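You operate a simulated robot arm through the tools that you are given. There is no shell and no other tool.

You run a simulated robot arm. Do the job below in one go: nothing can be reset, and whatever is moved stays where it is left.

JOB
Put things in order on the top of the wooden table. At the end: the blue press stands where the green beaker stood; the black press stands on top of the ice pack; the green beaker stands where the white press stood; the white press is on the yellow carton; the white tissue stands where the blue press stood; whatever was shut is shut again. Leave all else as you found it, and nothing knocked over.

The check looks at the end state, three seconds after you hand in, the way a careful person would. Anything else that was tipped, shoved, dropped, spilled or broken makes it a failure.

ROBOT AND FRAMES
A 7-joint arm with a two-finger parallel gripper, fixed in place. Base frame: the origin is at the foot of the arm, x ahead of it, y to its left, z up; the work surface is at about z = 0. Units: mm, degrees, N and s.
With the tool pointing down near the work surface it reaches from about 240 to 620 mm from the base axis. Its first joint turns from -66.0 to 66.0 degrees. Payload 2.6 kg.
Tool frame: the origin (TCP) lies between the finger pads and is the grasp point; the fingertips stand 30 mm ahead of it; z points along the fingers, y is the line along which they close. The gripper opens to 94 mm. The fingers are 28 mm wide and 10 mm thick; the gripper's body (50 by 96 mm) begins 55 mm behind the TCP.
Orientation is that of the tool frame in the base frame, as [roll, pitch, yaw] about the fixed x, y, z axes, in that order (R = Rz(yaw) Ry(pitch) Rx(roll)). With the fingers straight down and closing along the base's y, the tool's x points along the base's -x, its y along +y and its z along -z.

CONTROLS
- The arm moves only by the tool send_rows. Its argument "commands" is a list of rows, each an object (a shift or turn left out is 0, a gripper value left out holds the last) with "xyz": the shift along the tool's x, y, z in mm, a list of three; "delta_rot": the turn, a rotation vector about the tool's x, y, z in degrees, a list of three. In form: [{"xyz": [dx, dy, dz], "delta_rot": [wx, wy, wz]}, ...]. A call has 1 to 20 rows; each row is the pose to reach, as a shift and turn from the pose commanded when the call began, along the tool's axes at that moment. "claw" is the closure, from 0 (fully open) to 1 (shut), set as the call begins (left out, the last holds). A row lasts 0.2 s, in which the tool goes at most 50 mm and 8.6 degrees; a call with a longer step from one row to the next is refused whole, and so is a gripper value outside its range. Where a pose cannot be reached the arm comes as near as it can. A force on the tool above 40 N (or 10 N above the force at the start of the call, whichever is more), or a blocked arm, ends the call early, and 0.2 s more pass. The fingers move at their own pace (about 72 mm/s each) and stop on an object; they squeeze with about 31 N. The grip force told is the motor's: it shows also when the fingers shut on nothing. Time passes only in rows, and 0.2 s behind the last, so rows that repeat a pose let the fingers close. The reply holds the time, the measured pose of the TCP, the force on the tool along the base axes, the opening and the grip force, in the units named above and with some noise, with the torque about the TCP (base axes, N m) and any sound that the robot's microphone picked up.
- Cameras (640 x 400 px; columns grow to the right, rows downward): "scene" is fixed at [34.8, 433.6, 558]; the picture's right is [-0.76, -0.65, 0.00], its down [-0.41, 0.48, -0.78] and it looks along [0.50, -0.59, -0.63] (base axes); focal length 268 px, centre (320, 200). "wrist" rides on the gripper at [76, 14, -102] in the tool frame; the picture's right is [-0.18, 0.98, 0.00], its down [-0.75, -0.14, -0.64] and it looks along [-0.63, -0.12, 0.77] (tool axes); focal length 243 px, centre (320, 200). There is no depth. A picture from a camera that has moved, and an enlarged one, comes with that camera's place and axes in the base frame and with its lens.
- get_image(camera): a new picture of that camera. No time passes.
- close_up(camera, box): a new picture of the part [left, top, right, bottom] of that camera's present view, enlarged. No time passes.
- hand_in(): hands the job in; it is judged then, once.

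Nothing tells you positions but the pictures and the camera data. Unless the task says otherwise, let go and move clear before handing in.

The tools are called after ">>>" as name(argument=value, ...) on one line, values as JSON. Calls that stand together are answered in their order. send_rows: Moves the arm, as the interface text tells. Its arguments: {"type":"object","properties":{"commands":{"type":"array"},"claw":{"type":"number"}},"required":["commands"]} The other tools are called the same way: get_image (camera) takes a picture; close_up (camera, box) takes an enlarged picture of a part of a camera's view; hand_in () hands the job in.

At the start:

```text
clock: 0.0
eef_pos: [395.0, -89.5, 363.2]
tcp_rot: [-180.0, 0.0, 180.0]
ft_force: [-0.9, -0.2, -0.7]
ft_torque: [0.0, 0.0, 0.0]
finger_gap: 94.2
finger_force: 0.1
```

scene: 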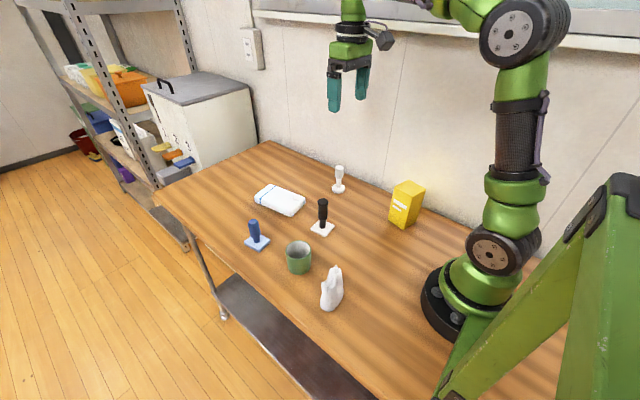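
wrist: 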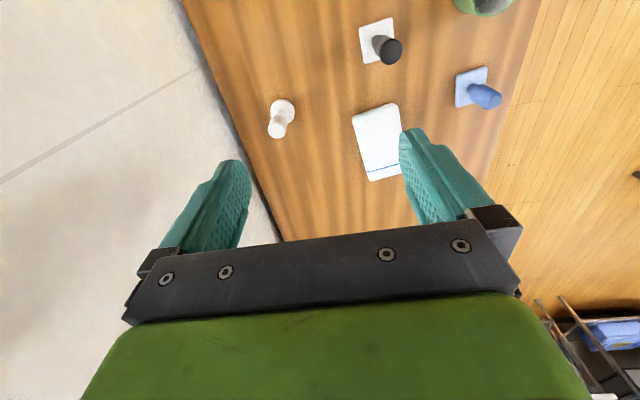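

I see the table with a white press, black press, blue press, ice pack, green beaker, white tissue and yellow carton. I'll zoom in first to locate everything.

>>> close_up(camera="scene", box=[220, 150, 380, 250])

>>> close_up(camera="scene", box=[270, 230, 430, 330])

>>> close_up(camera="scene", box=[320, 150, 480, 250])

>>> close_up(camera="wrist", box=[240, 0, 560, 200])

```text
4.00 times, centred on (300, 200) of scene
camera zoom: at [34.8, 433.6, 558.0], right [-0.76, -0.65, 0.0], down [-0.41, 0.48, -0.78], along [0.5, -0.59, -0.63], focal length 1074 px, centre (400, 200)
```

zoom: 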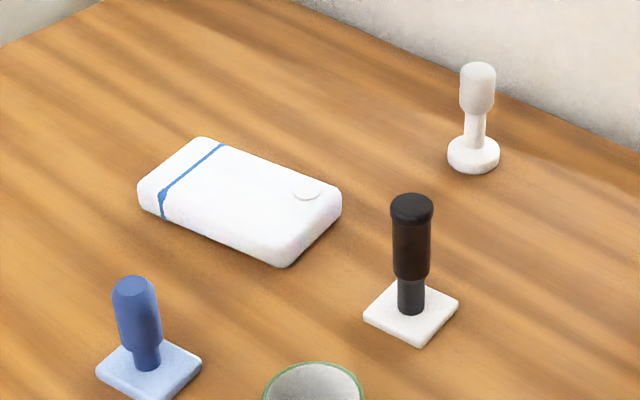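

```text
4.00 times, centred on (350, 280) of scene
camera zoom: at [34.8, 433.6, 558.0], right [-0.76, -0.65, 0.0], down [-0.41, 0.48, -0.78], along [0.5, -0.59, -0.63], focal length 1074 px, centre (200, -120)
```

zoom: 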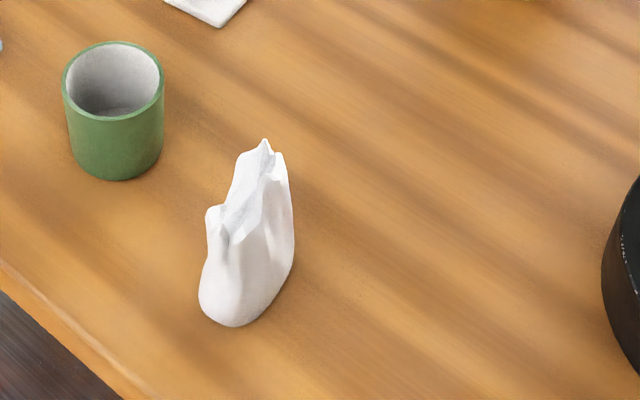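

```text
4.00 times, centred on (400, 200) of scene
camera zoom: at [34.8, 433.6, 558.0], right [-0.76, -0.65, 0.0], down [-0.41, 0.48, -0.78], along [0.5, -0.59, -0.63], focal length 1074 px, centre (0, 200)
```

zoom: 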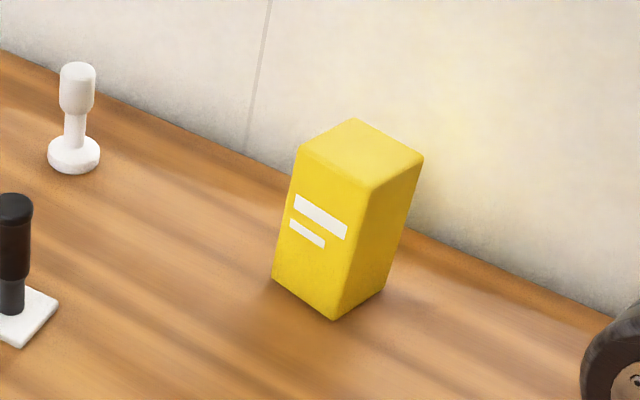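

```text
2.00 times, centred on (400, 100) of wrist
camera zoom: at [319.2, -74.0, 464.2], right [0.18, 0.98, 0.0], down [0.75, -0.14, 0.64], along [0.63, -0.12, -0.77], focal length 485 px, centre (160, 400)
```

zoom: 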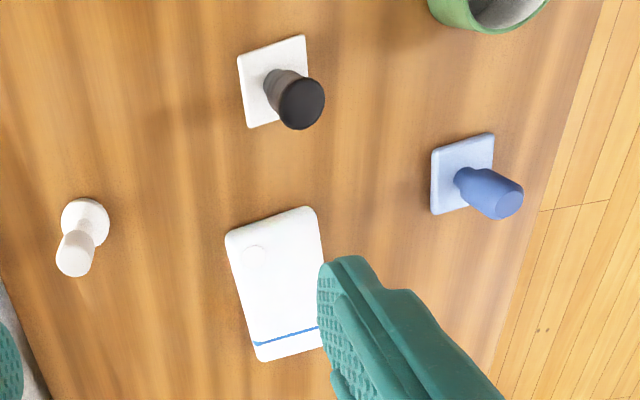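

All objects are located roughly: black press (387,7), white press (471,-174), blue press (487,166), beaker (348,148), tissue (225,172), carton (228,-173), ice pack (558,7). I'll pull back to get a wider wrist view and refine these.

>>> send_rows(commands=[{"xyz": [24, 23, 10]}, {"xyz": [48, 46, 20]}, {"xyz": [72, 69, 30]}, {"xyz": [97, 93, 42]}, {"xyz": [121, 116, 53]}, {"xyz": [145, 140, 63]}, {"xyz": [145, 140, 63]}], claw=0)

>>> get_image(camera="wrist")

```text
clock: 1.6
eef_pos: [250.1, 50.2, 298.8]
tcp_rot: [-180.0, 0.1, -179.9]
ft_force: [-0.6, -0.6, -0.6]
ft_torque: [-0.05, 0.01, 0.0]
finger_gap: 94.1
finger_force: 0.0
```

```text
taken
camera wrist: at [174.2, 66.4, 400.2], right [0.18, 0.98, 0.0], down [0.75, -0.14, 0.64], along [0.63, -0.12, -0.77], focal length 243 px, centre (320, 200)
```

wrist: 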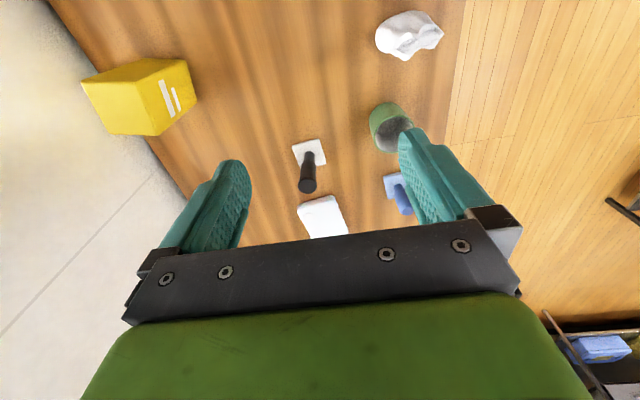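

>>> close_up(camera="wrist", box=[290, 0, 450, 100])

>>> close_up(camera="wrist", box=[60, 40, 220, 140])

>>> close_up(camera="wrist", box=[270, 90, 430, 190])

```text
4.00 times, centred on (370, 50) of wrist
camera zoom: at [174.2, 66.4, 400.2], right [0.18, 0.98, 0.0], down [0.75, -0.14, 0.64], along [0.63, -0.12, -0.77], focal length 970 px, centre (120, 800)
```

zoom: 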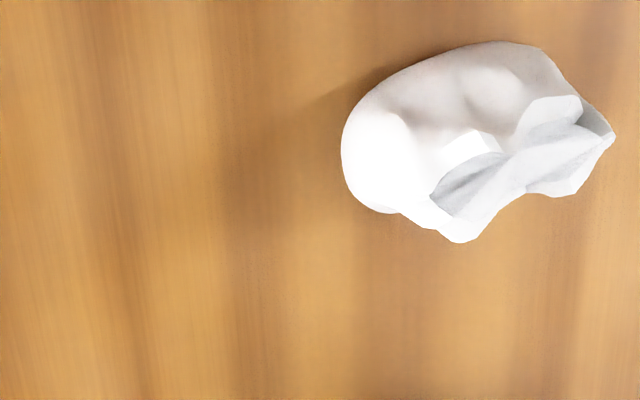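

```text
4.00 times, centred on (140, 90) of wrist
camera zoom: at [174.2, 66.4, 400.2], right [0.18, 0.98, 0.0], down [0.75, -0.14, 0.64], along [0.63, -0.12, -0.77], focal length 970 px, centre (1040, 640)
```

zoom: 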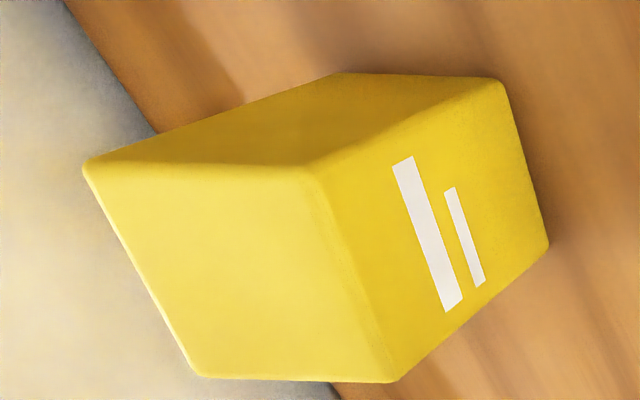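

```text
4.00 times, centred on (350, 140) of wrist
camera zoom: at [174.2, 66.4, 400.2], right [0.18, 0.98, 0.0], down [0.75, -0.14, 0.64], along [0.63, -0.12, -0.77], focal length 970 px, centre (200, 440)
```

zoom: 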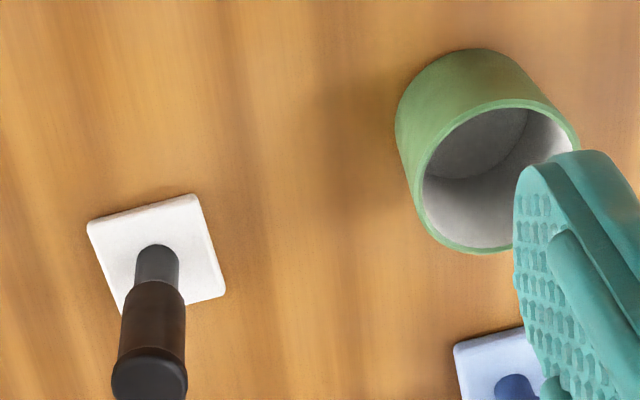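

The objects all look upright and the beaker empty. Next I'll go above the black press at about (385,7).

>>> send_rows(commands=[{"xyz": [-34, -11, 30]}, {"xyz": [-68, -22, 60]}, {"xyz": [-102, -33, 90]}, {"xyz": [-135, -43, 119]}, {"xyz": [-135, -43, 119]}], claw=0)

>>> get_image(camera="wrist")

>>> get_image(camera="scene")

```text
clock: 2.8
eef_pos: [385.4, 6.4, 180.3]
tcp_rot: [180.0, 0.1, -180.0]
ft_force: [0.4, 0.3, 0.2]
ft_torque: [0.02, -0.01, 0.02]
finger_gap: 94.0
finger_force: 0.3
```

```text
taken
camera wrist: at [310.5, 22.3, 281.8], right [0.18, 0.98, 0.0], down [0.75, -0.14, 0.64], along [0.63, -0.12, -0.77], focal length 243 px, centre (320, 200)
```

wrist: 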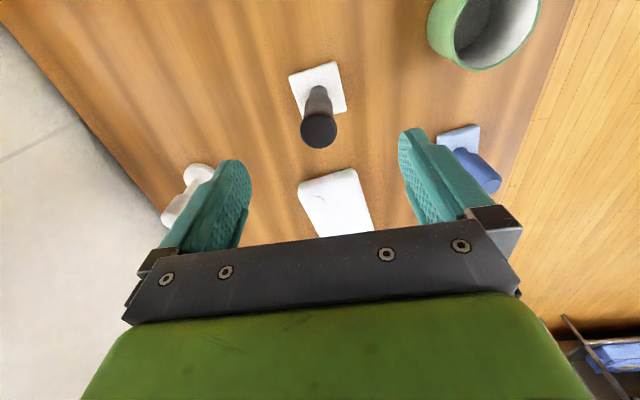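

```text
taken
```

scene: 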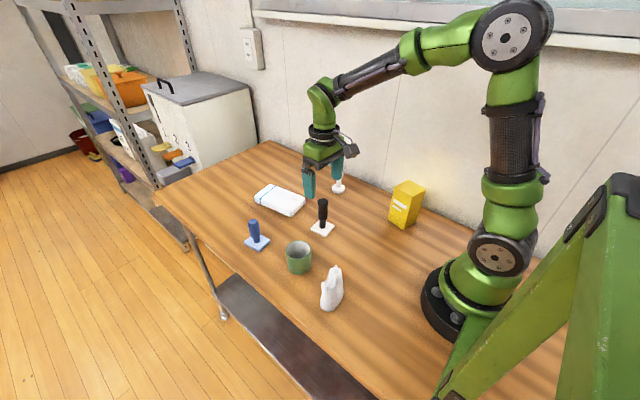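

The black press handle is centred at about (387,6), directly below. I'll descend and grip it at z≈75.

>>> send_rows(commands=[{"xyz": [-1.5, 0, 35]}, {"xyz": [-1.5, 0, 70]}, {"xyz": [-1.5, 0, 90]}, {"xyz": [-1.5, 0, 105]}, {"xyz": [-1.5, 0, 105]}], claw=0)

>>> close_up(camera="scene", box=[240, 150, 400, 250])

>>> get_image(camera="wrist")

```text
clock: 4.0
eef_pos: [388.7, 7.4, 75.6]
tcp_rot: [-179.9, 0.0, 179.9]
ft_force: [0.0, 0.2, 0.2]
ft_torque: [0.0, -0.02, 0.0]
finger_gap: 94.2
finger_force: 0.1
```

```text
4.00 times, centred on (320, 200) of scene
camera zoom: at [34.8, 433.6, 558.0], right [-0.76, -0.65, 0.0], down [-0.41, 0.48, -0.78], along [0.5, -0.59, -0.63], focal length 1074 px, centre (320, 200)
```

zoom: 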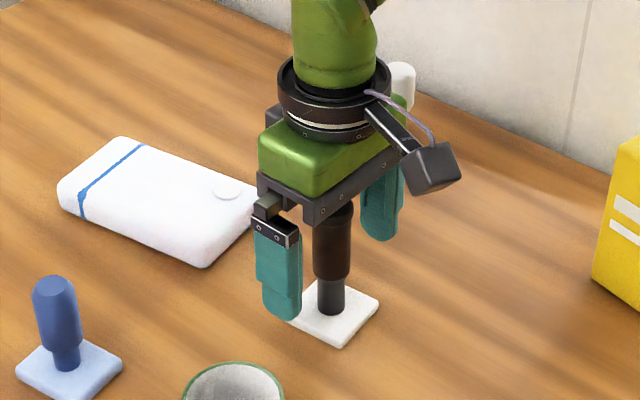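

```text
taken
camera wrist: at [310.8, 23.1, 176.9], right [0.18, 0.98, 0.0], down [0.75, -0.14, 0.64], along [0.63, -0.12, -0.77], focal length 243 px, centre (320, 200)
```

wrist: 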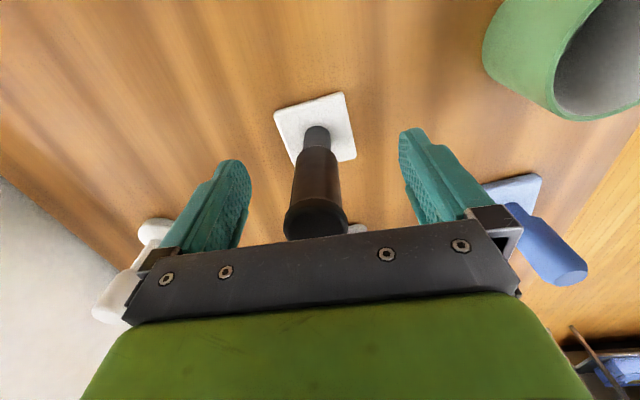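

The handle stands between the fingers, so I close on it.

>>> send_rows(commands=[{"xyz": [0, 0, 0]}, {"xyz": [0, 0, 0]}, {"xyz": [0, 0, 0]}, {"xyz": [0, 0, 0]}], claw=1)

>>> get_image(camera="wrist")

```text
clock: 5.0
eef_pos: [385.6, 7.9, 76.2]
tcp_rot: [-179.9, 0.0, 180.0]
ft_force: [0.1, -0.7, 0.6]
ft_torque: [-0.02, 0.02, -0.03]
finger_gap: 26.2
finger_force: 31.6
```

```text
taken
camera wrist: at [310.9, 23.1, 177.3], right [0.18, 0.98, 0.0], down [0.75, -0.14, 0.64], along [0.63, -0.12, -0.77], focal length 243 px, centre (320, 200)
```

wrist: 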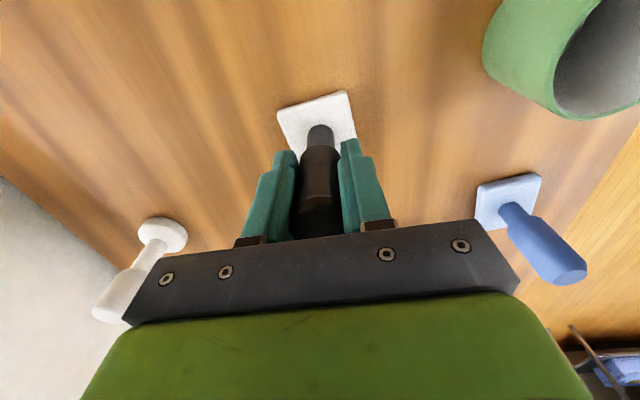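

Black press is gripped (26 mm handle). I'll lift it and carry it above the ice pack's centre, about (564,5).

>>> send_rows(commands=[{"xyz": [0, 0, -10]}, {"xyz": [0, 0, -35]}, {"xyz": [0, 0, -65]}, {"xyz": [0, 0, -95]}, {"xyz": [-25, 0, -100]}, {"xyz": [-60, -1, -100]}, {"xyz": [-95, -1, -100]}, {"xyz": [-130, -2, -100]}, {"xyz": [-160, -2.5, -100]}, {"xyz": [-177.5, -2.5, -100]}, {"xyz": [-177.5, -2.5, -100]}])

>>> get_image(camera="wrist")

>>> close_up(camera="scene", box=[200, 120, 360, 220])

```text
clock: 7.4
eef_pos: [563.4, 5.7, 175.4]
tcp_rot: [179.9, 0.1, 179.9]
ft_force: [-0.6, -0.6, -0.4]
ft_torque: [0.01, 0.01, 0.02]
finger_gap: 0.2
finger_force: 31.2
```

```text
taken
camera wrist: at [488.3, 20.3, 277.1], right [0.18, 0.98, 0.0], down [0.75, -0.14, 0.64], along [0.63, -0.12, -0.77], focal length 243 px, centre (320, 200)
```

wrist: 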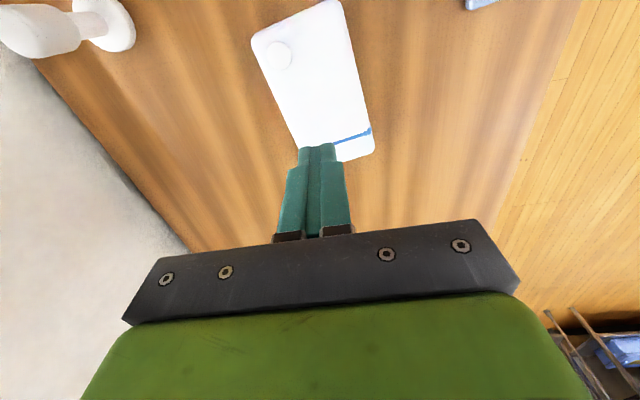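

```text
4.00 times, centred on (280, 170) of scene
camera zoom: at [34.8, 433.6, 558.0], right [-0.76, -0.65, 0.0], down [-0.41, 0.48, -0.78], along [0.5, -0.59, -0.63], focal length 1074 px, centre (480, 320)
```

zoom: 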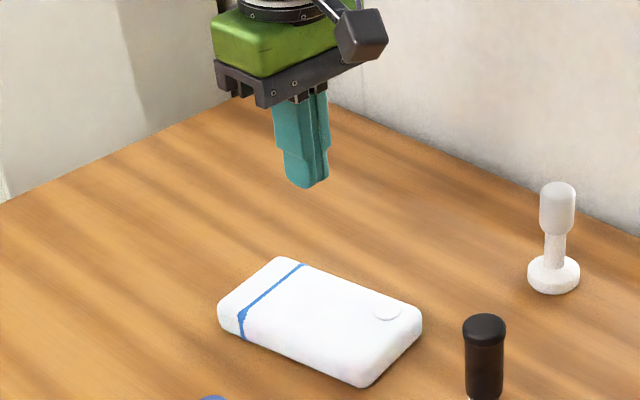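

The fingers shut on nothing: the press slipped out during the lift. I'll check how it stands now.

>>> get_image(camera="scene")

>>> close_up(camera="scene", box=[240, 150, 400, 250])

```text
taken
```

scene: 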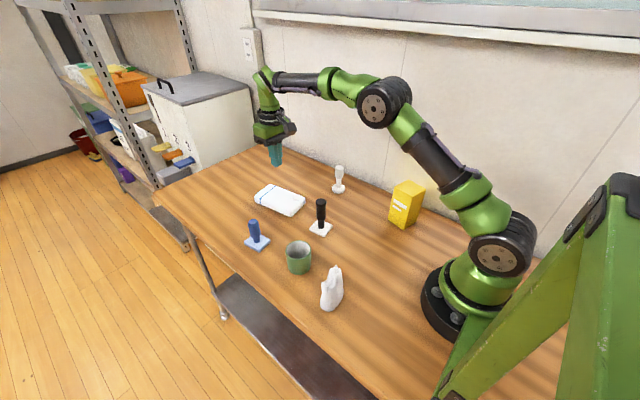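

```text
4.00 times, centred on (320, 200) of scene
camera zoom: at [34.8, 433.6, 558.0], right [-0.76, -0.65, 0.0], down [-0.41, 0.48, -0.78], along [0.5, -0.59, -0.63], focal length 1074 px, centre (320, 200)
```

zoom: 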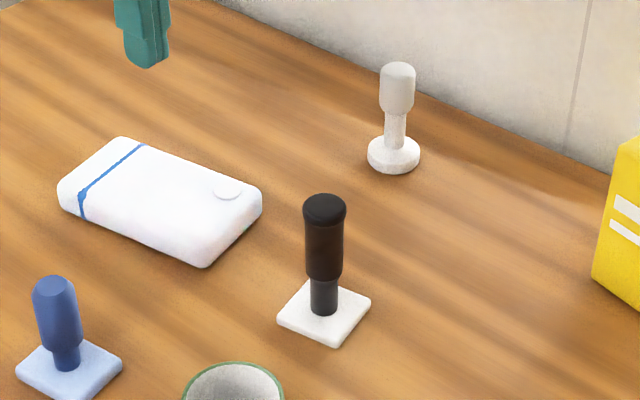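

The black press is still upright, almost where it was, so the grip slid up the handle. I'll reopen, go back above it, and this time test the grip with a slow small lift.

>>> send_rows(commands=[{"xyz": [35, 0.5, 0]}, {"xyz": [75, 1, 0]}, {"xyz": [115, 1.5, 0]}, {"xyz": [150, 2, 0]}, {"xyz": [177.5, 2.5, 0]}, {"xyz": [177.5, 2.5, 0]}], claw=0)

>>> get_image(camera="wrist")

>>> close_up(camera="wrist", box=[240, 40, 400, 140])

>>> close_up(camera="scene", box=[280, 180, 360, 240])

```text
clock: 8.8
eef_pos: [385.8, 9.0, 176.9]
tcp_rot: [179.9, -0.1, 180.0]
ft_force: [-0.5, 0.1, -0.4]
ft_torque: [-0.04, 0.0, 0.01]
finger_gap: 94.1
finger_force: 0.0
```

```text
taken
camera wrist: at [309.9, 23.8, 277.4], right [0.18, 0.98, 0.0], down [0.75, -0.14, 0.64], along [0.63, -0.12, -0.77], focal length 243 px, centre (320, 200)
```

wrist: 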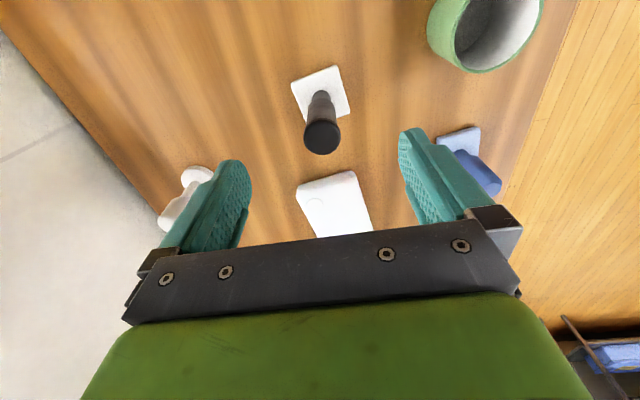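

```text
4.00 times, centred on (320, 90) of wrist
camera zoom: at [309.9, 23.8, 277.4], right [0.18, 0.98, 0.0], down [0.75, -0.14, 0.64], along [0.63, -0.12, -0.77], focal length 970 px, centre (320, 640)
```

zoom: 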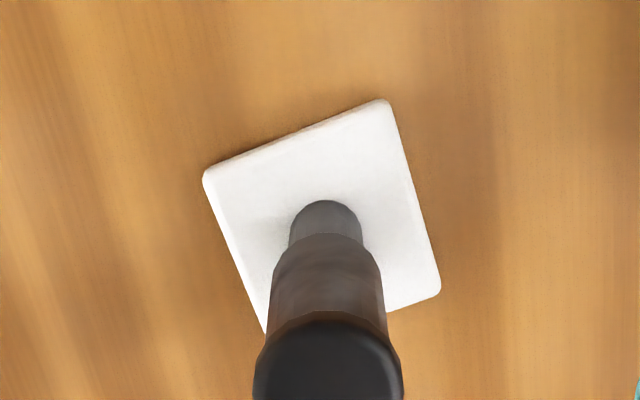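

```text
6.67 times, centred on (320, 210) of scene
camera zoom: at [34.8, 433.6, 558.0], right [-0.76, -0.65, 0.0], down [-0.41, 0.48, -0.78], along [0.5, -0.59, -0.63], focal length 1789 px, centre (320, 133)
```

zoom: 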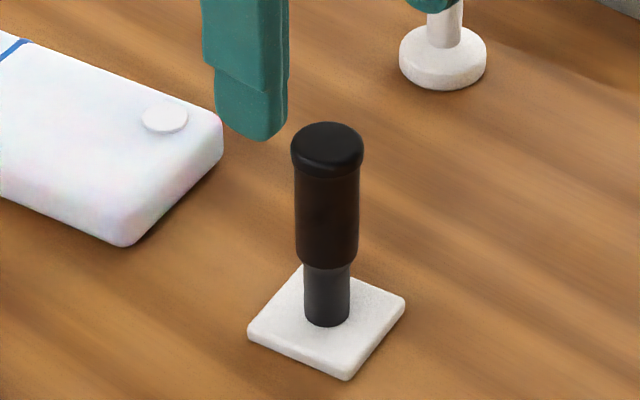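

The press stands at about (390,9). I'll grip it again slightly higher, near the cap, and lift only a few millimetres slowly to test.

>>> send_rows(commands=[{"xyz": [-4, 1.5, 30]}, {"xyz": [-4, 1.5, 60]}, {"xyz": [-4, 1.5, 80]}, {"xyz": [-4, 1.5, 88]}, {"xyz": [-4, 1.5, 88]}], claw=0)

>>> send_rows(commands=[{"xyz": [0, 0, 0]}, {"xyz": [0, 0, 0]}, {"xyz": [0, 0, 0]}, {"xyz": [0, 0, 0]}, {"xyz": [0, 0, 0]}], claw=1)

>>> close_up(camera="scene", box=[280, 180, 360, 240])

>>> send_rows(commands=[{"xyz": [0, 0, -0.5]}, {"xyz": [0, 0, -1]}, {"xyz": [0, 0, -2]}, {"xyz": [0, 0, -3]}, {"xyz": [0, 0, -4]}, {"xyz": [0, 0, -4]}])

>>> close_up(camera="scene", box=[280, 180, 360, 240])

```text
clock: 10.0
eef_pos: [392.1, 9.2, 87.6]
tcp_rot: [-180.0, 0.0, 179.9]
ft_force: [-0.6, 0.4, -0.7]
ft_torque: [0.04, 0.02, -0.01]
finger_gap: 93.9
finger_force: 0.1
```

```text
clock: 11.2
eef_pos: [389.5, 9.0, 86.2]
tcp_rot: [-180.0, 0.0, -179.9]
ft_force: [-0.4, 0.3, 0.2]
ft_torque: [-0.01, 0.02, 0.0]
finger_gap: 25.8
finger_force: 31.2
```

```text
6.67 times, centred on (320, 210) of scene
camera zoom: at [34.8, 433.6, 558.0], right [-0.76, -0.65, 0.0], down [-0.41, 0.48, -0.78], along [0.5, -0.59, -0.63], focal length 1789 px, centre (320, 133)
```

zoom: 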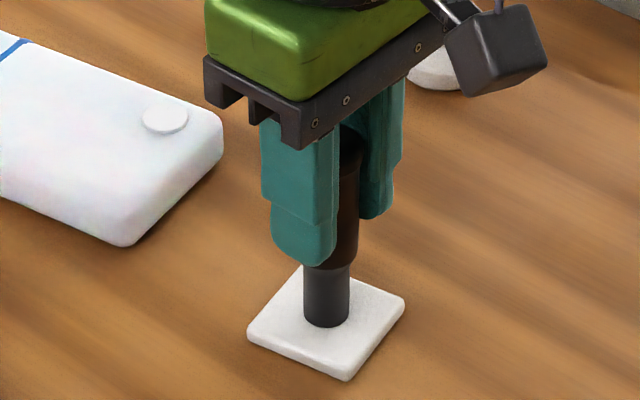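

```text
clock: 12.6
eef_pos: [391.1, 8.2, 92.5]
tcp_rot: [-179.9, 0.0, -180.0]
ft_force: [0.0, 0.2, -1.4]
ft_torque: [-0.02, 0.01, 0.03]
finger_gap: 25.9
finger_force: 31.3
```

```text
6.67 times, centred on (320, 210) of scene
camera zoom: at [34.8, 433.6, 558.0], right [-0.76, -0.65, 0.0], down [-0.41, 0.48, -0.78], along [0.5, -0.59, -0.63], focal length 1789 px, centre (320, 133)
```

zoom: 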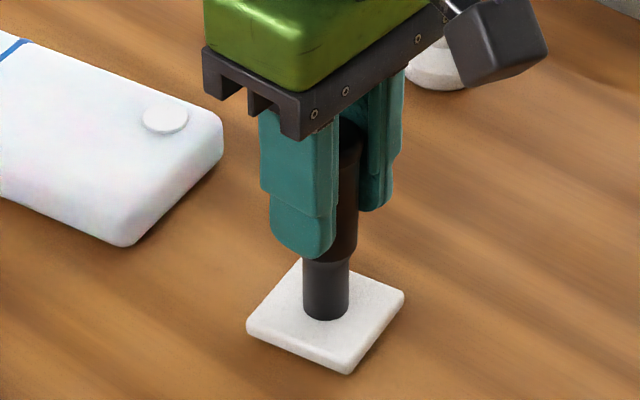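

It lifted with the fingers (plate moved up). I'll dwell and lift a bit more, watching for slip.

>>> send_rows(commands=[{"xyz": [0, 0, -1]}, {"xyz": [0, 0, -2]}, {"xyz": [0, 0, -3]}, {"xyz": [0, 0, -4]}, {"xyz": [0, 0, -4]}, {"xyz": [0, 0, -4]}])

>>> close_up(camera="scene", box=[280, 180, 360, 240])

```text
clock: 14.0
eef_pos: [390.4, 9.5, 95.4]
tcp_rot: [-180.0, 0.0, -179.9]
ft_force: [-0.3, -0.2, -0.5]
ft_torque: [-0.01, 0.01, 0.03]
finger_gap: 25.5
finger_force: 31.2
```

```text
6.67 times, centred on (320, 210) of scene
camera zoom: at [34.8, 433.6, 558.0], right [-0.76, -0.65, 0.0], down [-0.41, 0.48, -0.78], along [0.5, -0.59, -0.63], focal length 1789 px, centre (320, 133)
```

zoom: 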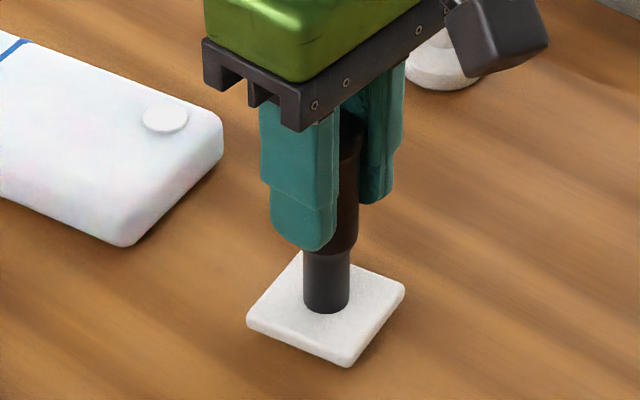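

It holds so far. I'll continue lifting at a gentle pace and recheck.

>>> send_rows(commands=[{"xyz": [0, 0, -2]}, {"xyz": [0, 0, -5]}, {"xyz": [0, 0, -9]}, {"xyz": [0, 0, -13]}, {"xyz": [0, 0, -17]}, {"xyz": [0, 0, -21]}, {"xyz": [0, 0, -25]}, {"xyz": [0, 0, -28]}, {"xyz": [0, 0, -30]}, {"xyz": [0, 0, -30]}])

>>> close_up(camera="scene", box=[280, 160, 360, 220])

```text
clock: 16.2
eef_pos: [390.3, 8.4, 127.1]
tcp_rot: [-180.0, 0.0, 179.9]
ft_force: [1.1, -0.2, -0.8]
ft_torque: [0.01, 0.0, -0.02]
finger_gap: 25.8
finger_force: 31.0
```

```text
6.67 times, centred on (320, 190) of scene
camera zoom: at [34.8, 433.6, 558.0], right [-0.76, -0.65, 0.0], down [-0.41, 0.48, -0.78], along [0.5, -0.59, -0.63], focal length 1789 px, centre (320, 267)
```

zoom: 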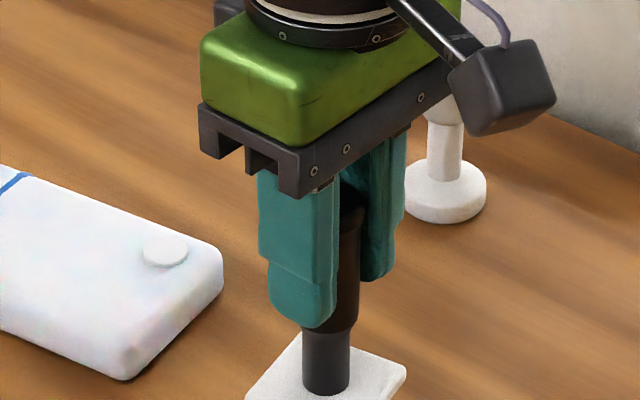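

There seems to be a slow slip of about 3 mm. I'll hold still for a second to learn whether it creeps with time or with motion.

>>> send_rows(commands=[{"xyz": [0, 0, 0]}, {"xyz": [0, 0, 0]}, {"xyz": [0, 0, 0]}, {"xyz": [0, 0, 0]}])

>>> close_up(camera="scene", box=[280, 160, 360, 220])

```text
clock: 17.2
eef_pos: [391.7, 9.6, 126.0]
tcp_rot: [-180.0, -0.1, 180.0]
ft_force: [-0.4, 0.5, -0.6]
ft_torque: [-0.01, 0.03, 0.01]
finger_gap: 25.6
finger_force: 31.0
```

```text
6.67 times, centred on (320, 190) of scene
camera zoom: at [34.8, 433.6, 558.0], right [-0.76, -0.65, 0.0], down [-0.41, 0.48, -0.78], along [0.5, -0.59, -0.63], focal length 1789 px, centre (320, 267)
```

zoom: 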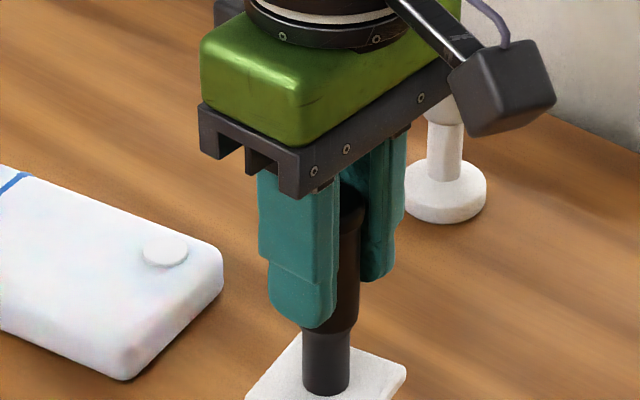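

No creep while still, so the slip depends on motion. I'll carry it slowly and smoothly toward the ice pack.

>>> send_rows(commands=[{"xyz": [0, 0, -1]}, {"xyz": [-1, 0, -2]}, {"xyz": [-3, 0, -3]}, {"xyz": [-6, 0, -4]}, {"xyz": [-10, 0, -5]}, {"xyz": [-14.5, 0, -6]}, {"xyz": [-19, 0, -7]}, {"xyz": [-24, 0, -8]}, {"xyz": [-29, 0, -8]}, {"xyz": [-34, 0, -8]}, {"xyz": [-39, 0, -8]}, {"xyz": [-44, 0, -8]}, {"xyz": [-49, 0, -8]}, {"xyz": [-54, 0, -8]}, {"xyz": [-58.5, 0, -8]}, {"xyz": [-63, 0, -8]}, {"xyz": [-66.5, 0, -8]}, {"xyz": [-69, 0, -8]}, {"xyz": [-70, 0, -8]}, {"xyz": [-70, 0, -8]}])

>>> close_up(camera="scene", box=[250, 140, 370, 230])

>>> get_image(camera="wrist")

```text
clock: 21.4
eef_pos: [460.9, 9.0, 134.6]
tcp_rot: [180.0, 0.0, 180.0]
ft_force: [-0.7, -0.1, -1.5]
ft_torque: [0.03, 0.02, 0.03]
finger_gap: 25.8
finger_force: 31.0
```

```text
4.44 times, centred on (310, 185) of scene
camera zoom: at [34.8, 433.6, 558.0], right [-0.76, -0.65, 0.0], down [-0.41, 0.48, -0.78], along [0.5, -0.59, -0.63], focal length 1193 px, centre (364, 267)
```

zoom: 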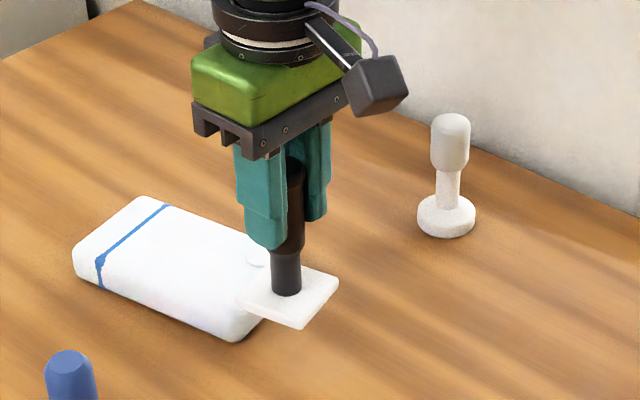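

```text
taken
camera wrist: at [384.9, 24.6, 235.0], right [0.18, 0.98, 0.0], down [0.75, -0.14, 0.64], along [0.63, -0.12, -0.77], focal length 243 px, centre (320, 200)
```

wrist: 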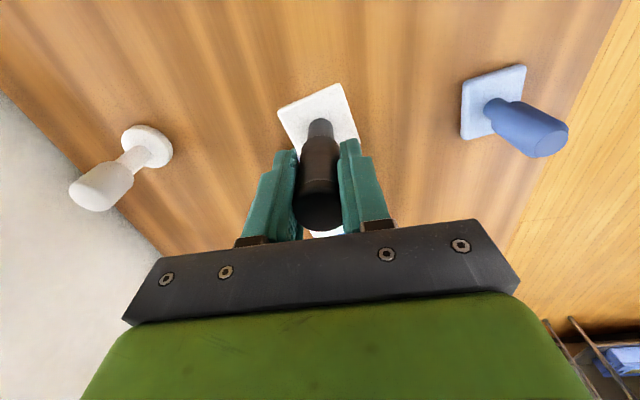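

Held with no further slip. Continuing slowly over the ice pack.

>>> send_rows(commands=[{"xyz": [-1, 0, 0]}, {"xyz": [-4, 0, 0]}, {"xyz": [-8.5, 0, 0]}, {"xyz": [-14, -0.5, 0]}, {"xyz": [-20, -1, 0]}, {"xyz": [-26, -1, 0]}, {"xyz": [-32.5, -1.5, 0]}, {"xyz": [-39, -1.5, 0]}, {"xyz": [-45.5, -2, 0]}, {"xyz": [-52, -2, 0]}, {"xyz": [-58.5, -2.5, 0]}, {"xyz": [-65, -2.5, 0]}, {"xyz": [-71.5, -3, 0]}, {"xyz": [-78, -3, 0]}, {"xyz": [-84, -3.5, 0]}, {"xyz": [-90, -3.5, 0]}, {"xyz": [-95.5, -4, 0]}, {"xyz": [-100, -4, 0]}, {"xyz": [-103, -4, 0]}, {"xyz": [-103.5, -4, 0]}])

>>> close_up(camera="scene", box=[220, 120, 340, 220])

>>> get_image(camera="wrist")

```text
clock: 25.6
eef_pos: [563.2, 5.0, 134.0]
tcp_rot: [-180.0, 0.0, 179.9]
ft_force: [-0.6, 0.5, -1.3]
ft_torque: [0.0, -0.03, -0.01]
finger_gap: 25.6
finger_force: 31.7
```

```text
4.00 times, centred on (280, 170) of scene
camera zoom: at [34.8, 433.6, 558.0], right [-0.76, -0.65, 0.0], down [-0.41, 0.48, -0.78], along [0.5, -0.59, -0.63], focal length 1074 px, centre (480, 320)
```

zoom: 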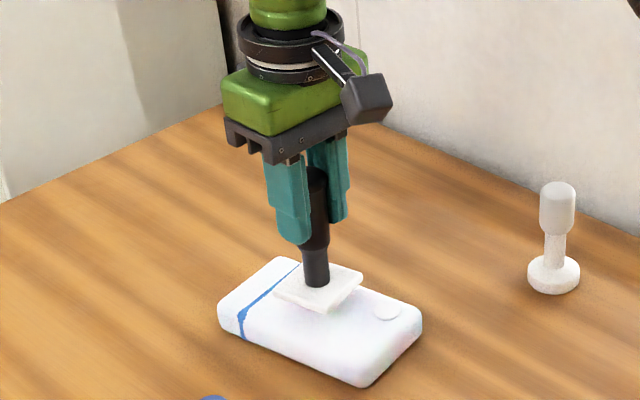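

```text
taken
camera wrist: at [488.0, 20.3, 235.5], right [0.18, 0.98, 0.0], down [0.75, -0.14, 0.64], along [0.63, -0.12, -0.77], focal length 243 px, centre (320, 200)
```

wrist: 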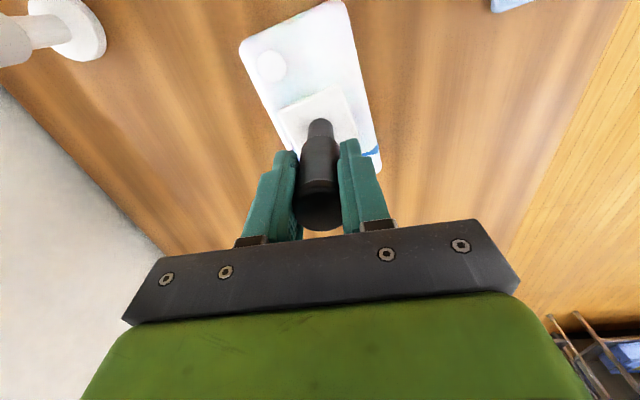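

The plate is centred over the ice pack. Lowering slowly in small steps.

>>> send_rows(commands=[{"xyz": [0, 0, 1]}, {"xyz": [0, 0, 3]}, {"xyz": [0, 0, 5]}, {"xyz": [0, 0, 7]}, {"xyz": [0, 0, 9]}, {"xyz": [0, 0, 10]}, {"xyz": [0, 0, 10]}])

>>> close_up(camera="scene", box=[240, 160, 320, 220])

```text
clock: 27.2
eef_pos: [564.0, 5.5, 124.9]
tcp_rot: [180.0, 0.0, 180.0]
ft_force: [1.0, 0.2, -0.8]
ft_torque: [0.03, -0.01, 0.0]
finger_gap: 25.6
finger_force: 31.8
```

```text
6.67 times, centred on (280, 190) of scene
camera zoom: at [34.8, 433.6, 558.0], right [-0.76, -0.65, 0.0], down [-0.41, 0.48, -0.78], along [0.5, -0.59, -0.63], focal length 1789 px, centre (587, 267)
```

zoom: 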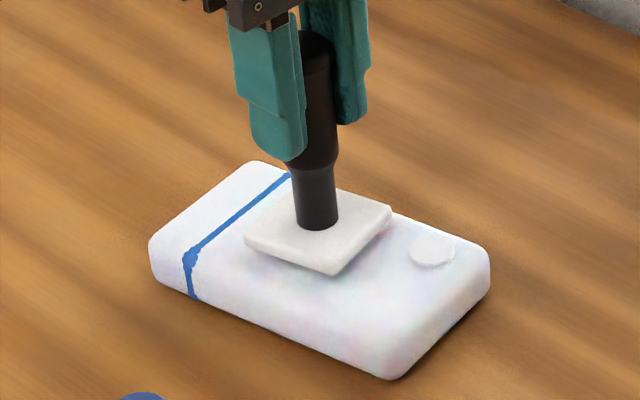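

>>> send_rows(commands=[{"xyz": [0, 0, 1]}, {"xyz": [0, 0, 2]}, {"xyz": [0, 0, 3]}, {"xyz": [0, 0, 4]}, {"xyz": [0, 0, 4]}])

>>> close_up(camera="scene", box=[240, 160, 320, 220])

```text
clock: 28.4
eef_pos: [563.6, 6.0, 119.6]
tcp_rot: [-180.0, 0.1, -180.0]
ft_force: [0.1, 1.0, -0.8]
ft_torque: [-0.01, -0.02, 0.03]
finger_gap: 25.5
finger_force: 30.4
```

```text
6.67 times, centred on (280, 190) of scene
camera zoom: at [34.8, 433.6, 558.0], right [-0.76, -0.65, 0.0], down [-0.41, 0.48, -0.78], along [0.5, -0.59, -0.63], focal length 1789 px, centre (587, 267)
```

zoom: 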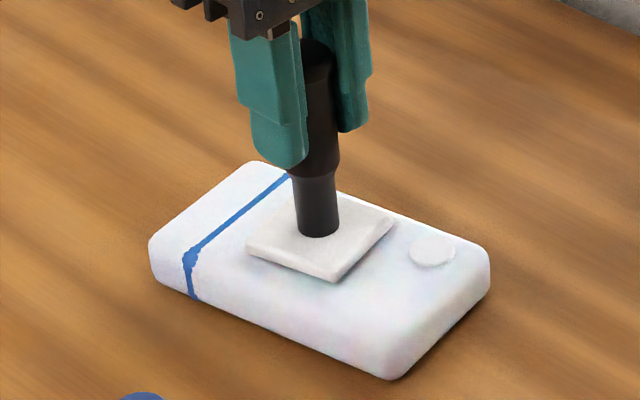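

>>> send_rows(commands=[{"xyz": [0, 0, 0.7]}, {"xyz": [0, 0, 1.4]}, {"xyz": [0, 0, 2.1]}, {"xyz": [0, 0, 2.8]}, {"xyz": [0, 0, 2.8]}])

>>> close_up(camera="scene", box=[240, 160, 320, 220])

```text
clock: 29.6
eef_pos: [564.8, 5.7, 118.2]
tcp_rot: [179.9, 0.0, -179.9]
ft_force: [-1.9, 0.7, 6.9]
ft_torque: [0.0, 0.36, -0.04]
finger_gap: 25.8
finger_force: 31.5
```

```text
6.67 times, centred on (280, 190) of scene
camera zoom: at [34.8, 433.6, 558.0], right [-0.76, -0.65, 0.0], down [-0.41, 0.48, -0.78], along [0.5, -0.59, -0.63], focal length 1789 px, centre (587, 267)
```

zoom: 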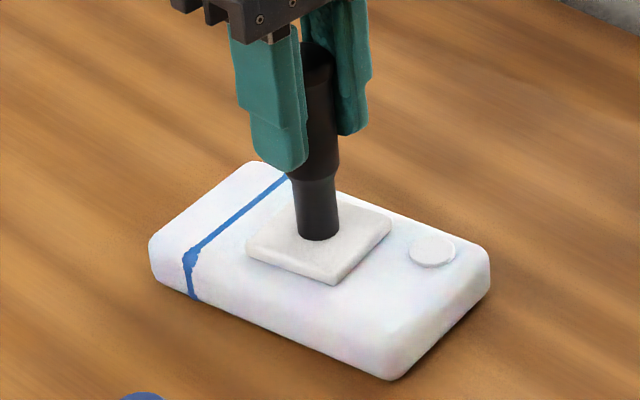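

Contact is felt (about 7 N). Releasing now, then rising straight up.

>>> send_rows(commands=[{"xyz": [0, 0, -0.5]}, {"xyz": [0, 0, -0.5]}, {"xyz": [0, 0, -0.5]}, {"xyz": [0, 0, -0.5]}], claw=0.4)

>>> send_rows(commands=[{"xyz": [0, 0, -15]}, {"xyz": [0, 0, -45]}, {"xyz": [0, 0, -70]}, {"xyz": [0, 0, -90]}, {"xyz": [0, 0, -90]}], claw=0.2)

>>> close_up(camera="scene", box=[220, 140, 380, 240])

>>> get_image(camera="wrist")

```text
clock: 30.6
eef_pos: [563.7, 5.7, 116.9]
tcp_rot: [-179.9, 0.0, -180.0]
ft_force: [-0.1, -0.2, 0.2]
ft_torque: [0.04, 0.0, -0.01]
finger_gap: 56.5
finger_force: 0.1
```

```text
clock: 31.8
eef_pos: [564.6, 4.7, 207.0]
tcp_rot: [180.0, -0.1, 180.0]
ft_force: [-0.7, 1.0, -0.4]
ft_torque: [-0.04, -0.01, -0.01]
finger_gap: 75.2
finger_force: 0.0
```

```text
4.00 times, centred on (300, 190) of scene
camera zoom: at [34.8, 433.6, 558.0], right [-0.76, -0.65, 0.0], down [-0.41, 0.48, -0.78], along [0.5, -0.59, -0.63], focal length 1074 px, centre (400, 240)
```

zoom: 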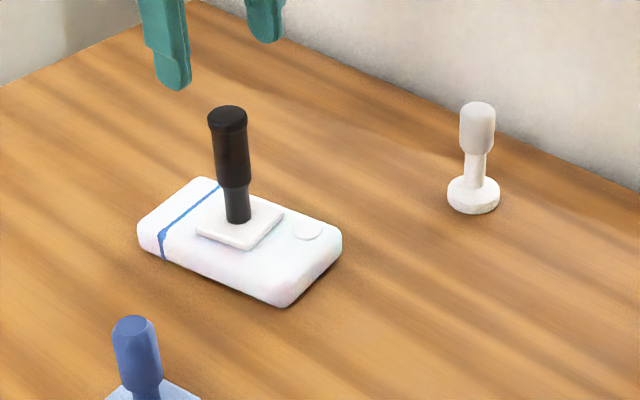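

```text
taken
camera wrist: at [488.9, 20.7, 309.7], right [0.18, 0.98, 0.0], down [0.75, -0.14, 0.64], along [0.63, -0.12, -0.77], focal length 243 px, centre (320, 200)
```

wrist: 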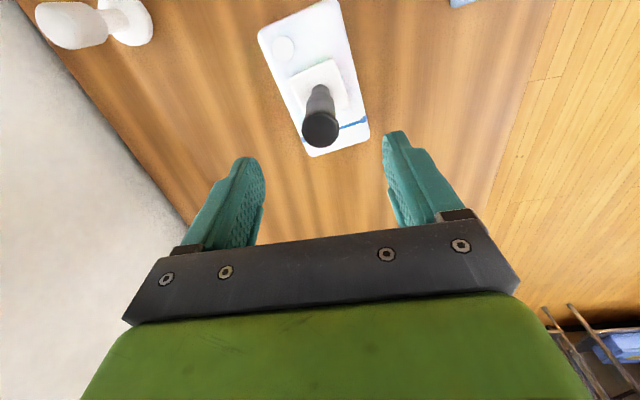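

The black press stands on the ice pack. Next is the white press at about (470,-175); I'll move above it.

>>> send_rows(commands=[{"xyz": [16, -30, 1]}, {"xyz": [32, -62, 3]}, {"xyz": [50, -96, 4]}, {"xyz": [68, -130, 6]}, {"xyz": [84, -160, 7]}, {"xyz": [93.5, -180, 8]}, {"xyz": [93.5, -180, 8]}], claw=0)

>>> get_image(camera="wrist")

>>> get_image(camera="scene")

>>> close_up(camera="scene", box=[300, 150, 380, 210])

```text
clock: 33.4
eef_pos: [471.5, -176.4, 200.1]
tcp_rot: [180.0, 0.0, 180.0]
ft_force: [-1.0, 0.1, -0.1]
ft_torque: [-0.01, 0.01, -0.04]
finger_gap: 94.2
finger_force: 0.1
```

```text
taken
camera wrist: at [395.6, -160.5, 300.9], right [0.18, 0.98, 0.0], down [0.75, -0.14, 0.64], along [0.63, -0.12, -0.77], focal length 243 px, centre (320, 200)
```

wrist: 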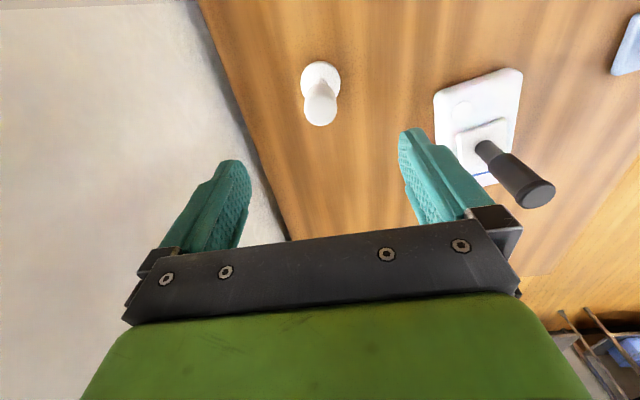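

```text
taken
```

scene: 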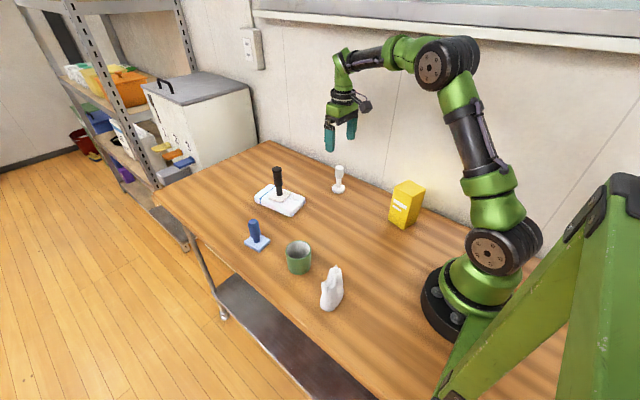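

```text
6.67 times, centred on (340, 180) of scene
camera zoom: at [34.8, 433.6, 558.0], right [-0.76, -0.65, 0.0], down [-0.41, 0.48, -0.78], along [0.5, -0.59, -0.63], focal length 1789 px, centre (187, 333)
```

zoom: 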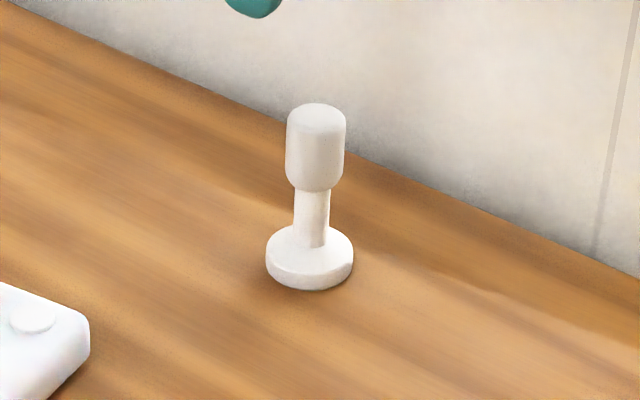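

White press handle is at about (469,-174.5), head roughly z 47–91. Descending to grip it at z≈68.

>>> send_rows(commands=[{"xyz": [1.5, 0.5, 35]}, {"xyz": [1.5, 0.5, 70]}, {"xyz": [1.5, 0.5, 100]}, {"xyz": [1.5, 0.5, 120]}, {"xyz": [1.5, 0.5, 132]}, {"xyz": [1.5, 0.5, 132]}], claw=0)

>>> get_image(camera="wrist")

>>> close_up(camera="scene", box=[300, 130, 380, 190])

```text
clock: 34.8
eef_pos: [469.9, -174.2, 66.4]
tcp_rot: [-179.9, 0.0, 180.0]
ft_force: [0.4, 0.0, 0.0]
ft_torque: [0.0, -0.01, -0.01]
finger_gap: 94.1
finger_force: 0.1
```

```text
taken
camera wrist: at [393.8, -158.8, 168.2], right [0.18, 0.98, 0.0], down [0.75, -0.14, 0.64], along [0.63, -0.12, -0.77], focal length 243 px, centre (320, 200)
```

wrist: 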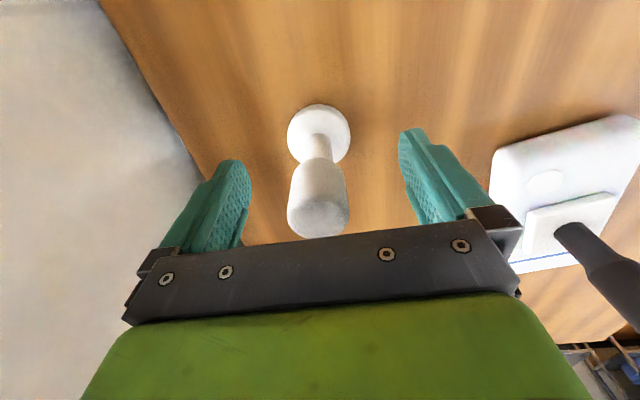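

```text
6.67 times, centred on (340, 160) of scene
camera zoom: at [34.8, 433.6, 558.0], right [-0.76, -0.65, 0.0], down [-0.41, 0.48, -0.78], along [0.5, -0.59, -0.63], focal length 1789 px, centre (187, 467)
```

zoom: 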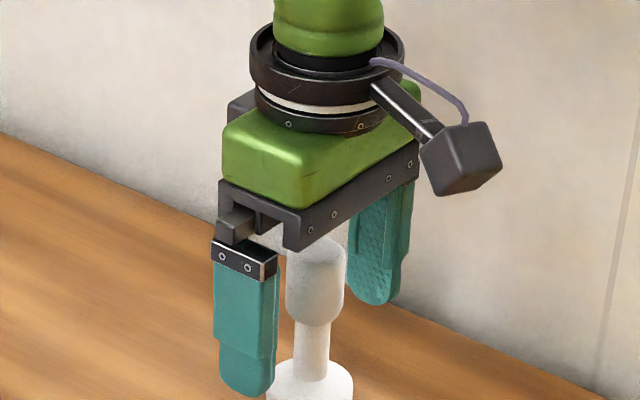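

Aligned with the handle between the fingers. Closing, then a slow small lift test.

>>> send_rows(commands=[{"xyz": [0, 0, 0]}, {"xyz": [0, 0, 0]}, {"xyz": [0, 0, 0]}, {"xyz": [0, 0, 0]}, {"xyz": [0, 0, 0]}], claw=1)

>>> close_up(camera="scene", box=[300, 140, 380, 200])

>>> send_rows(commands=[{"xyz": [0, 0, -0.5]}, {"xyz": [0, 0, -1.5]}, {"xyz": [0, 0, -3]}, {"xyz": [0, 0, -5]}, {"xyz": [0, 0, -7]}, {"xyz": [0, 0, -9]}, {"xyz": [0, 0, -10]}, {"xyz": [0, 0, -10]}])

>>> close_up(camera="scene", box=[300, 140, 380, 200])

```text
clock: 36.0
eef_pos: [470.7, -174.0, 67.5]
tcp_rot: [179.9, -0.1, 180.0]
ft_force: [0.4, 0.1, -1.0]
ft_torque: [-0.05, -0.01, 0.0]
finger_gap: 28.2
finger_force: 30.6
```

```text
6.67 times, centred on (340, 170) of scene
camera zoom: at [34.8, 433.6, 558.0], right [-0.76, -0.65, 0.0], down [-0.41, 0.48, -0.78], along [0.5, -0.59, -0.63], focal length 1789 px, centre (187, 400)
```

zoom: 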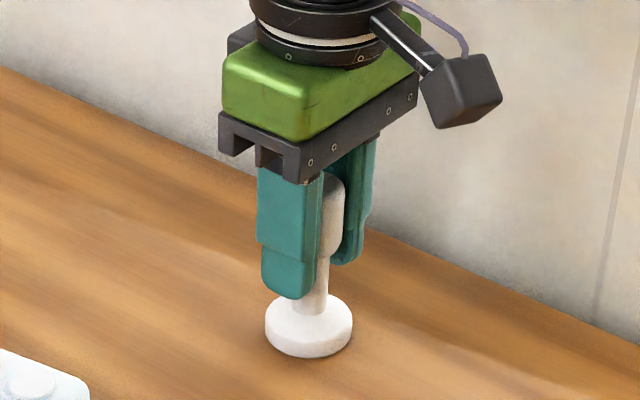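

```text
clock: 37.8
eef_pos: [469.1, -174.9, 78.6]
tcp_rot: [179.9, 0.0, 179.9]
ft_force: [-0.3, -0.2, -1.0]
ft_torque: [-0.03, -0.02, 0.02]
finger_gap: 28.5
finger_force: 31.9
```

```text
6.67 times, centred on (340, 170) of scene
camera zoom: at [34.8, 433.6, 558.0], right [-0.76, -0.65, 0.0], down [-0.41, 0.48, -0.78], along [0.5, -0.59, -0.63], focal length 1789 px, centre (187, 400)
```

zoom: 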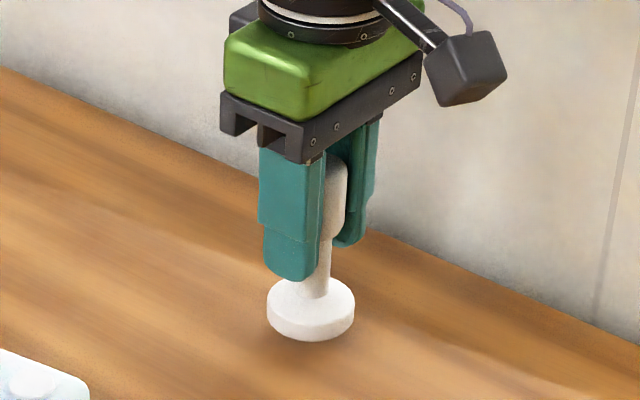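

Holding well. Continuing the lift slowly.

>>> send_rows(commands=[{"xyz": [0, 0, -1]}, {"xyz": [0, 0, -3]}, {"xyz": [0, 0, -6]}, {"xyz": [0, 0, -10]}, {"xyz": [0, 0, -15]}, {"xyz": [0, 0, -20]}, {"xyz": [0, 0, -25]}, {"xyz": [0, 0, -30]}, {"xyz": [0, 0, -35]}, {"xyz": [0, 0, -40]}, {"xyz": [0, 0, -45]}, {"xyz": [0, 0, -50]}, {"xyz": [0, 0, -55]}, {"xyz": [0, 0, -60]}, {"xyz": [0, 0, -65]}, {"xyz": [0, 0, -70]}, {"xyz": [0, 0, -74]}, {"xyz": [0, 0, -77]}, {"xyz": [0, 0, -79]}, {"xyz": [0, 0, -80]}])

>>> close_up(camera="scene", box=[300, 110, 380, 170])

```text
clock: 42.0
eef_pos: [469.1, -174.5, 156.6]
tcp_rot: [-180.0, 0.1, -179.9]
ft_force: [0.4, 0.3, -1.5]
ft_torque: [-0.02, 0.02, -0.01]
finger_gap: 28.1
finger_force: 31.1
```

```text
6.67 times, centred on (340, 140) of scene
camera zoom: at [34.8, 433.6, 558.0], right [-0.76, -0.65, 0.0], down [-0.41, 0.48, -0.78], along [0.5, -0.59, -0.63], focal length 1789 px, centre (187, 600)
```

zoom: 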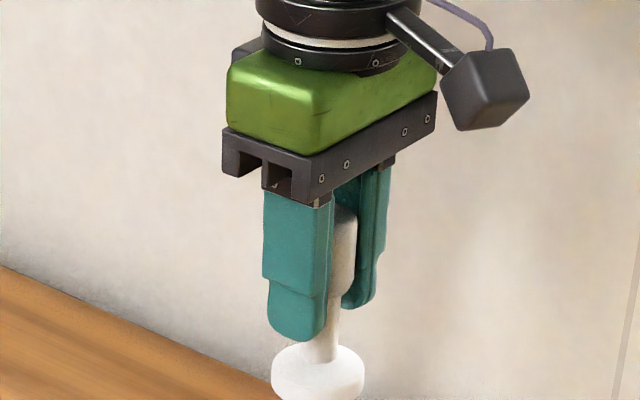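

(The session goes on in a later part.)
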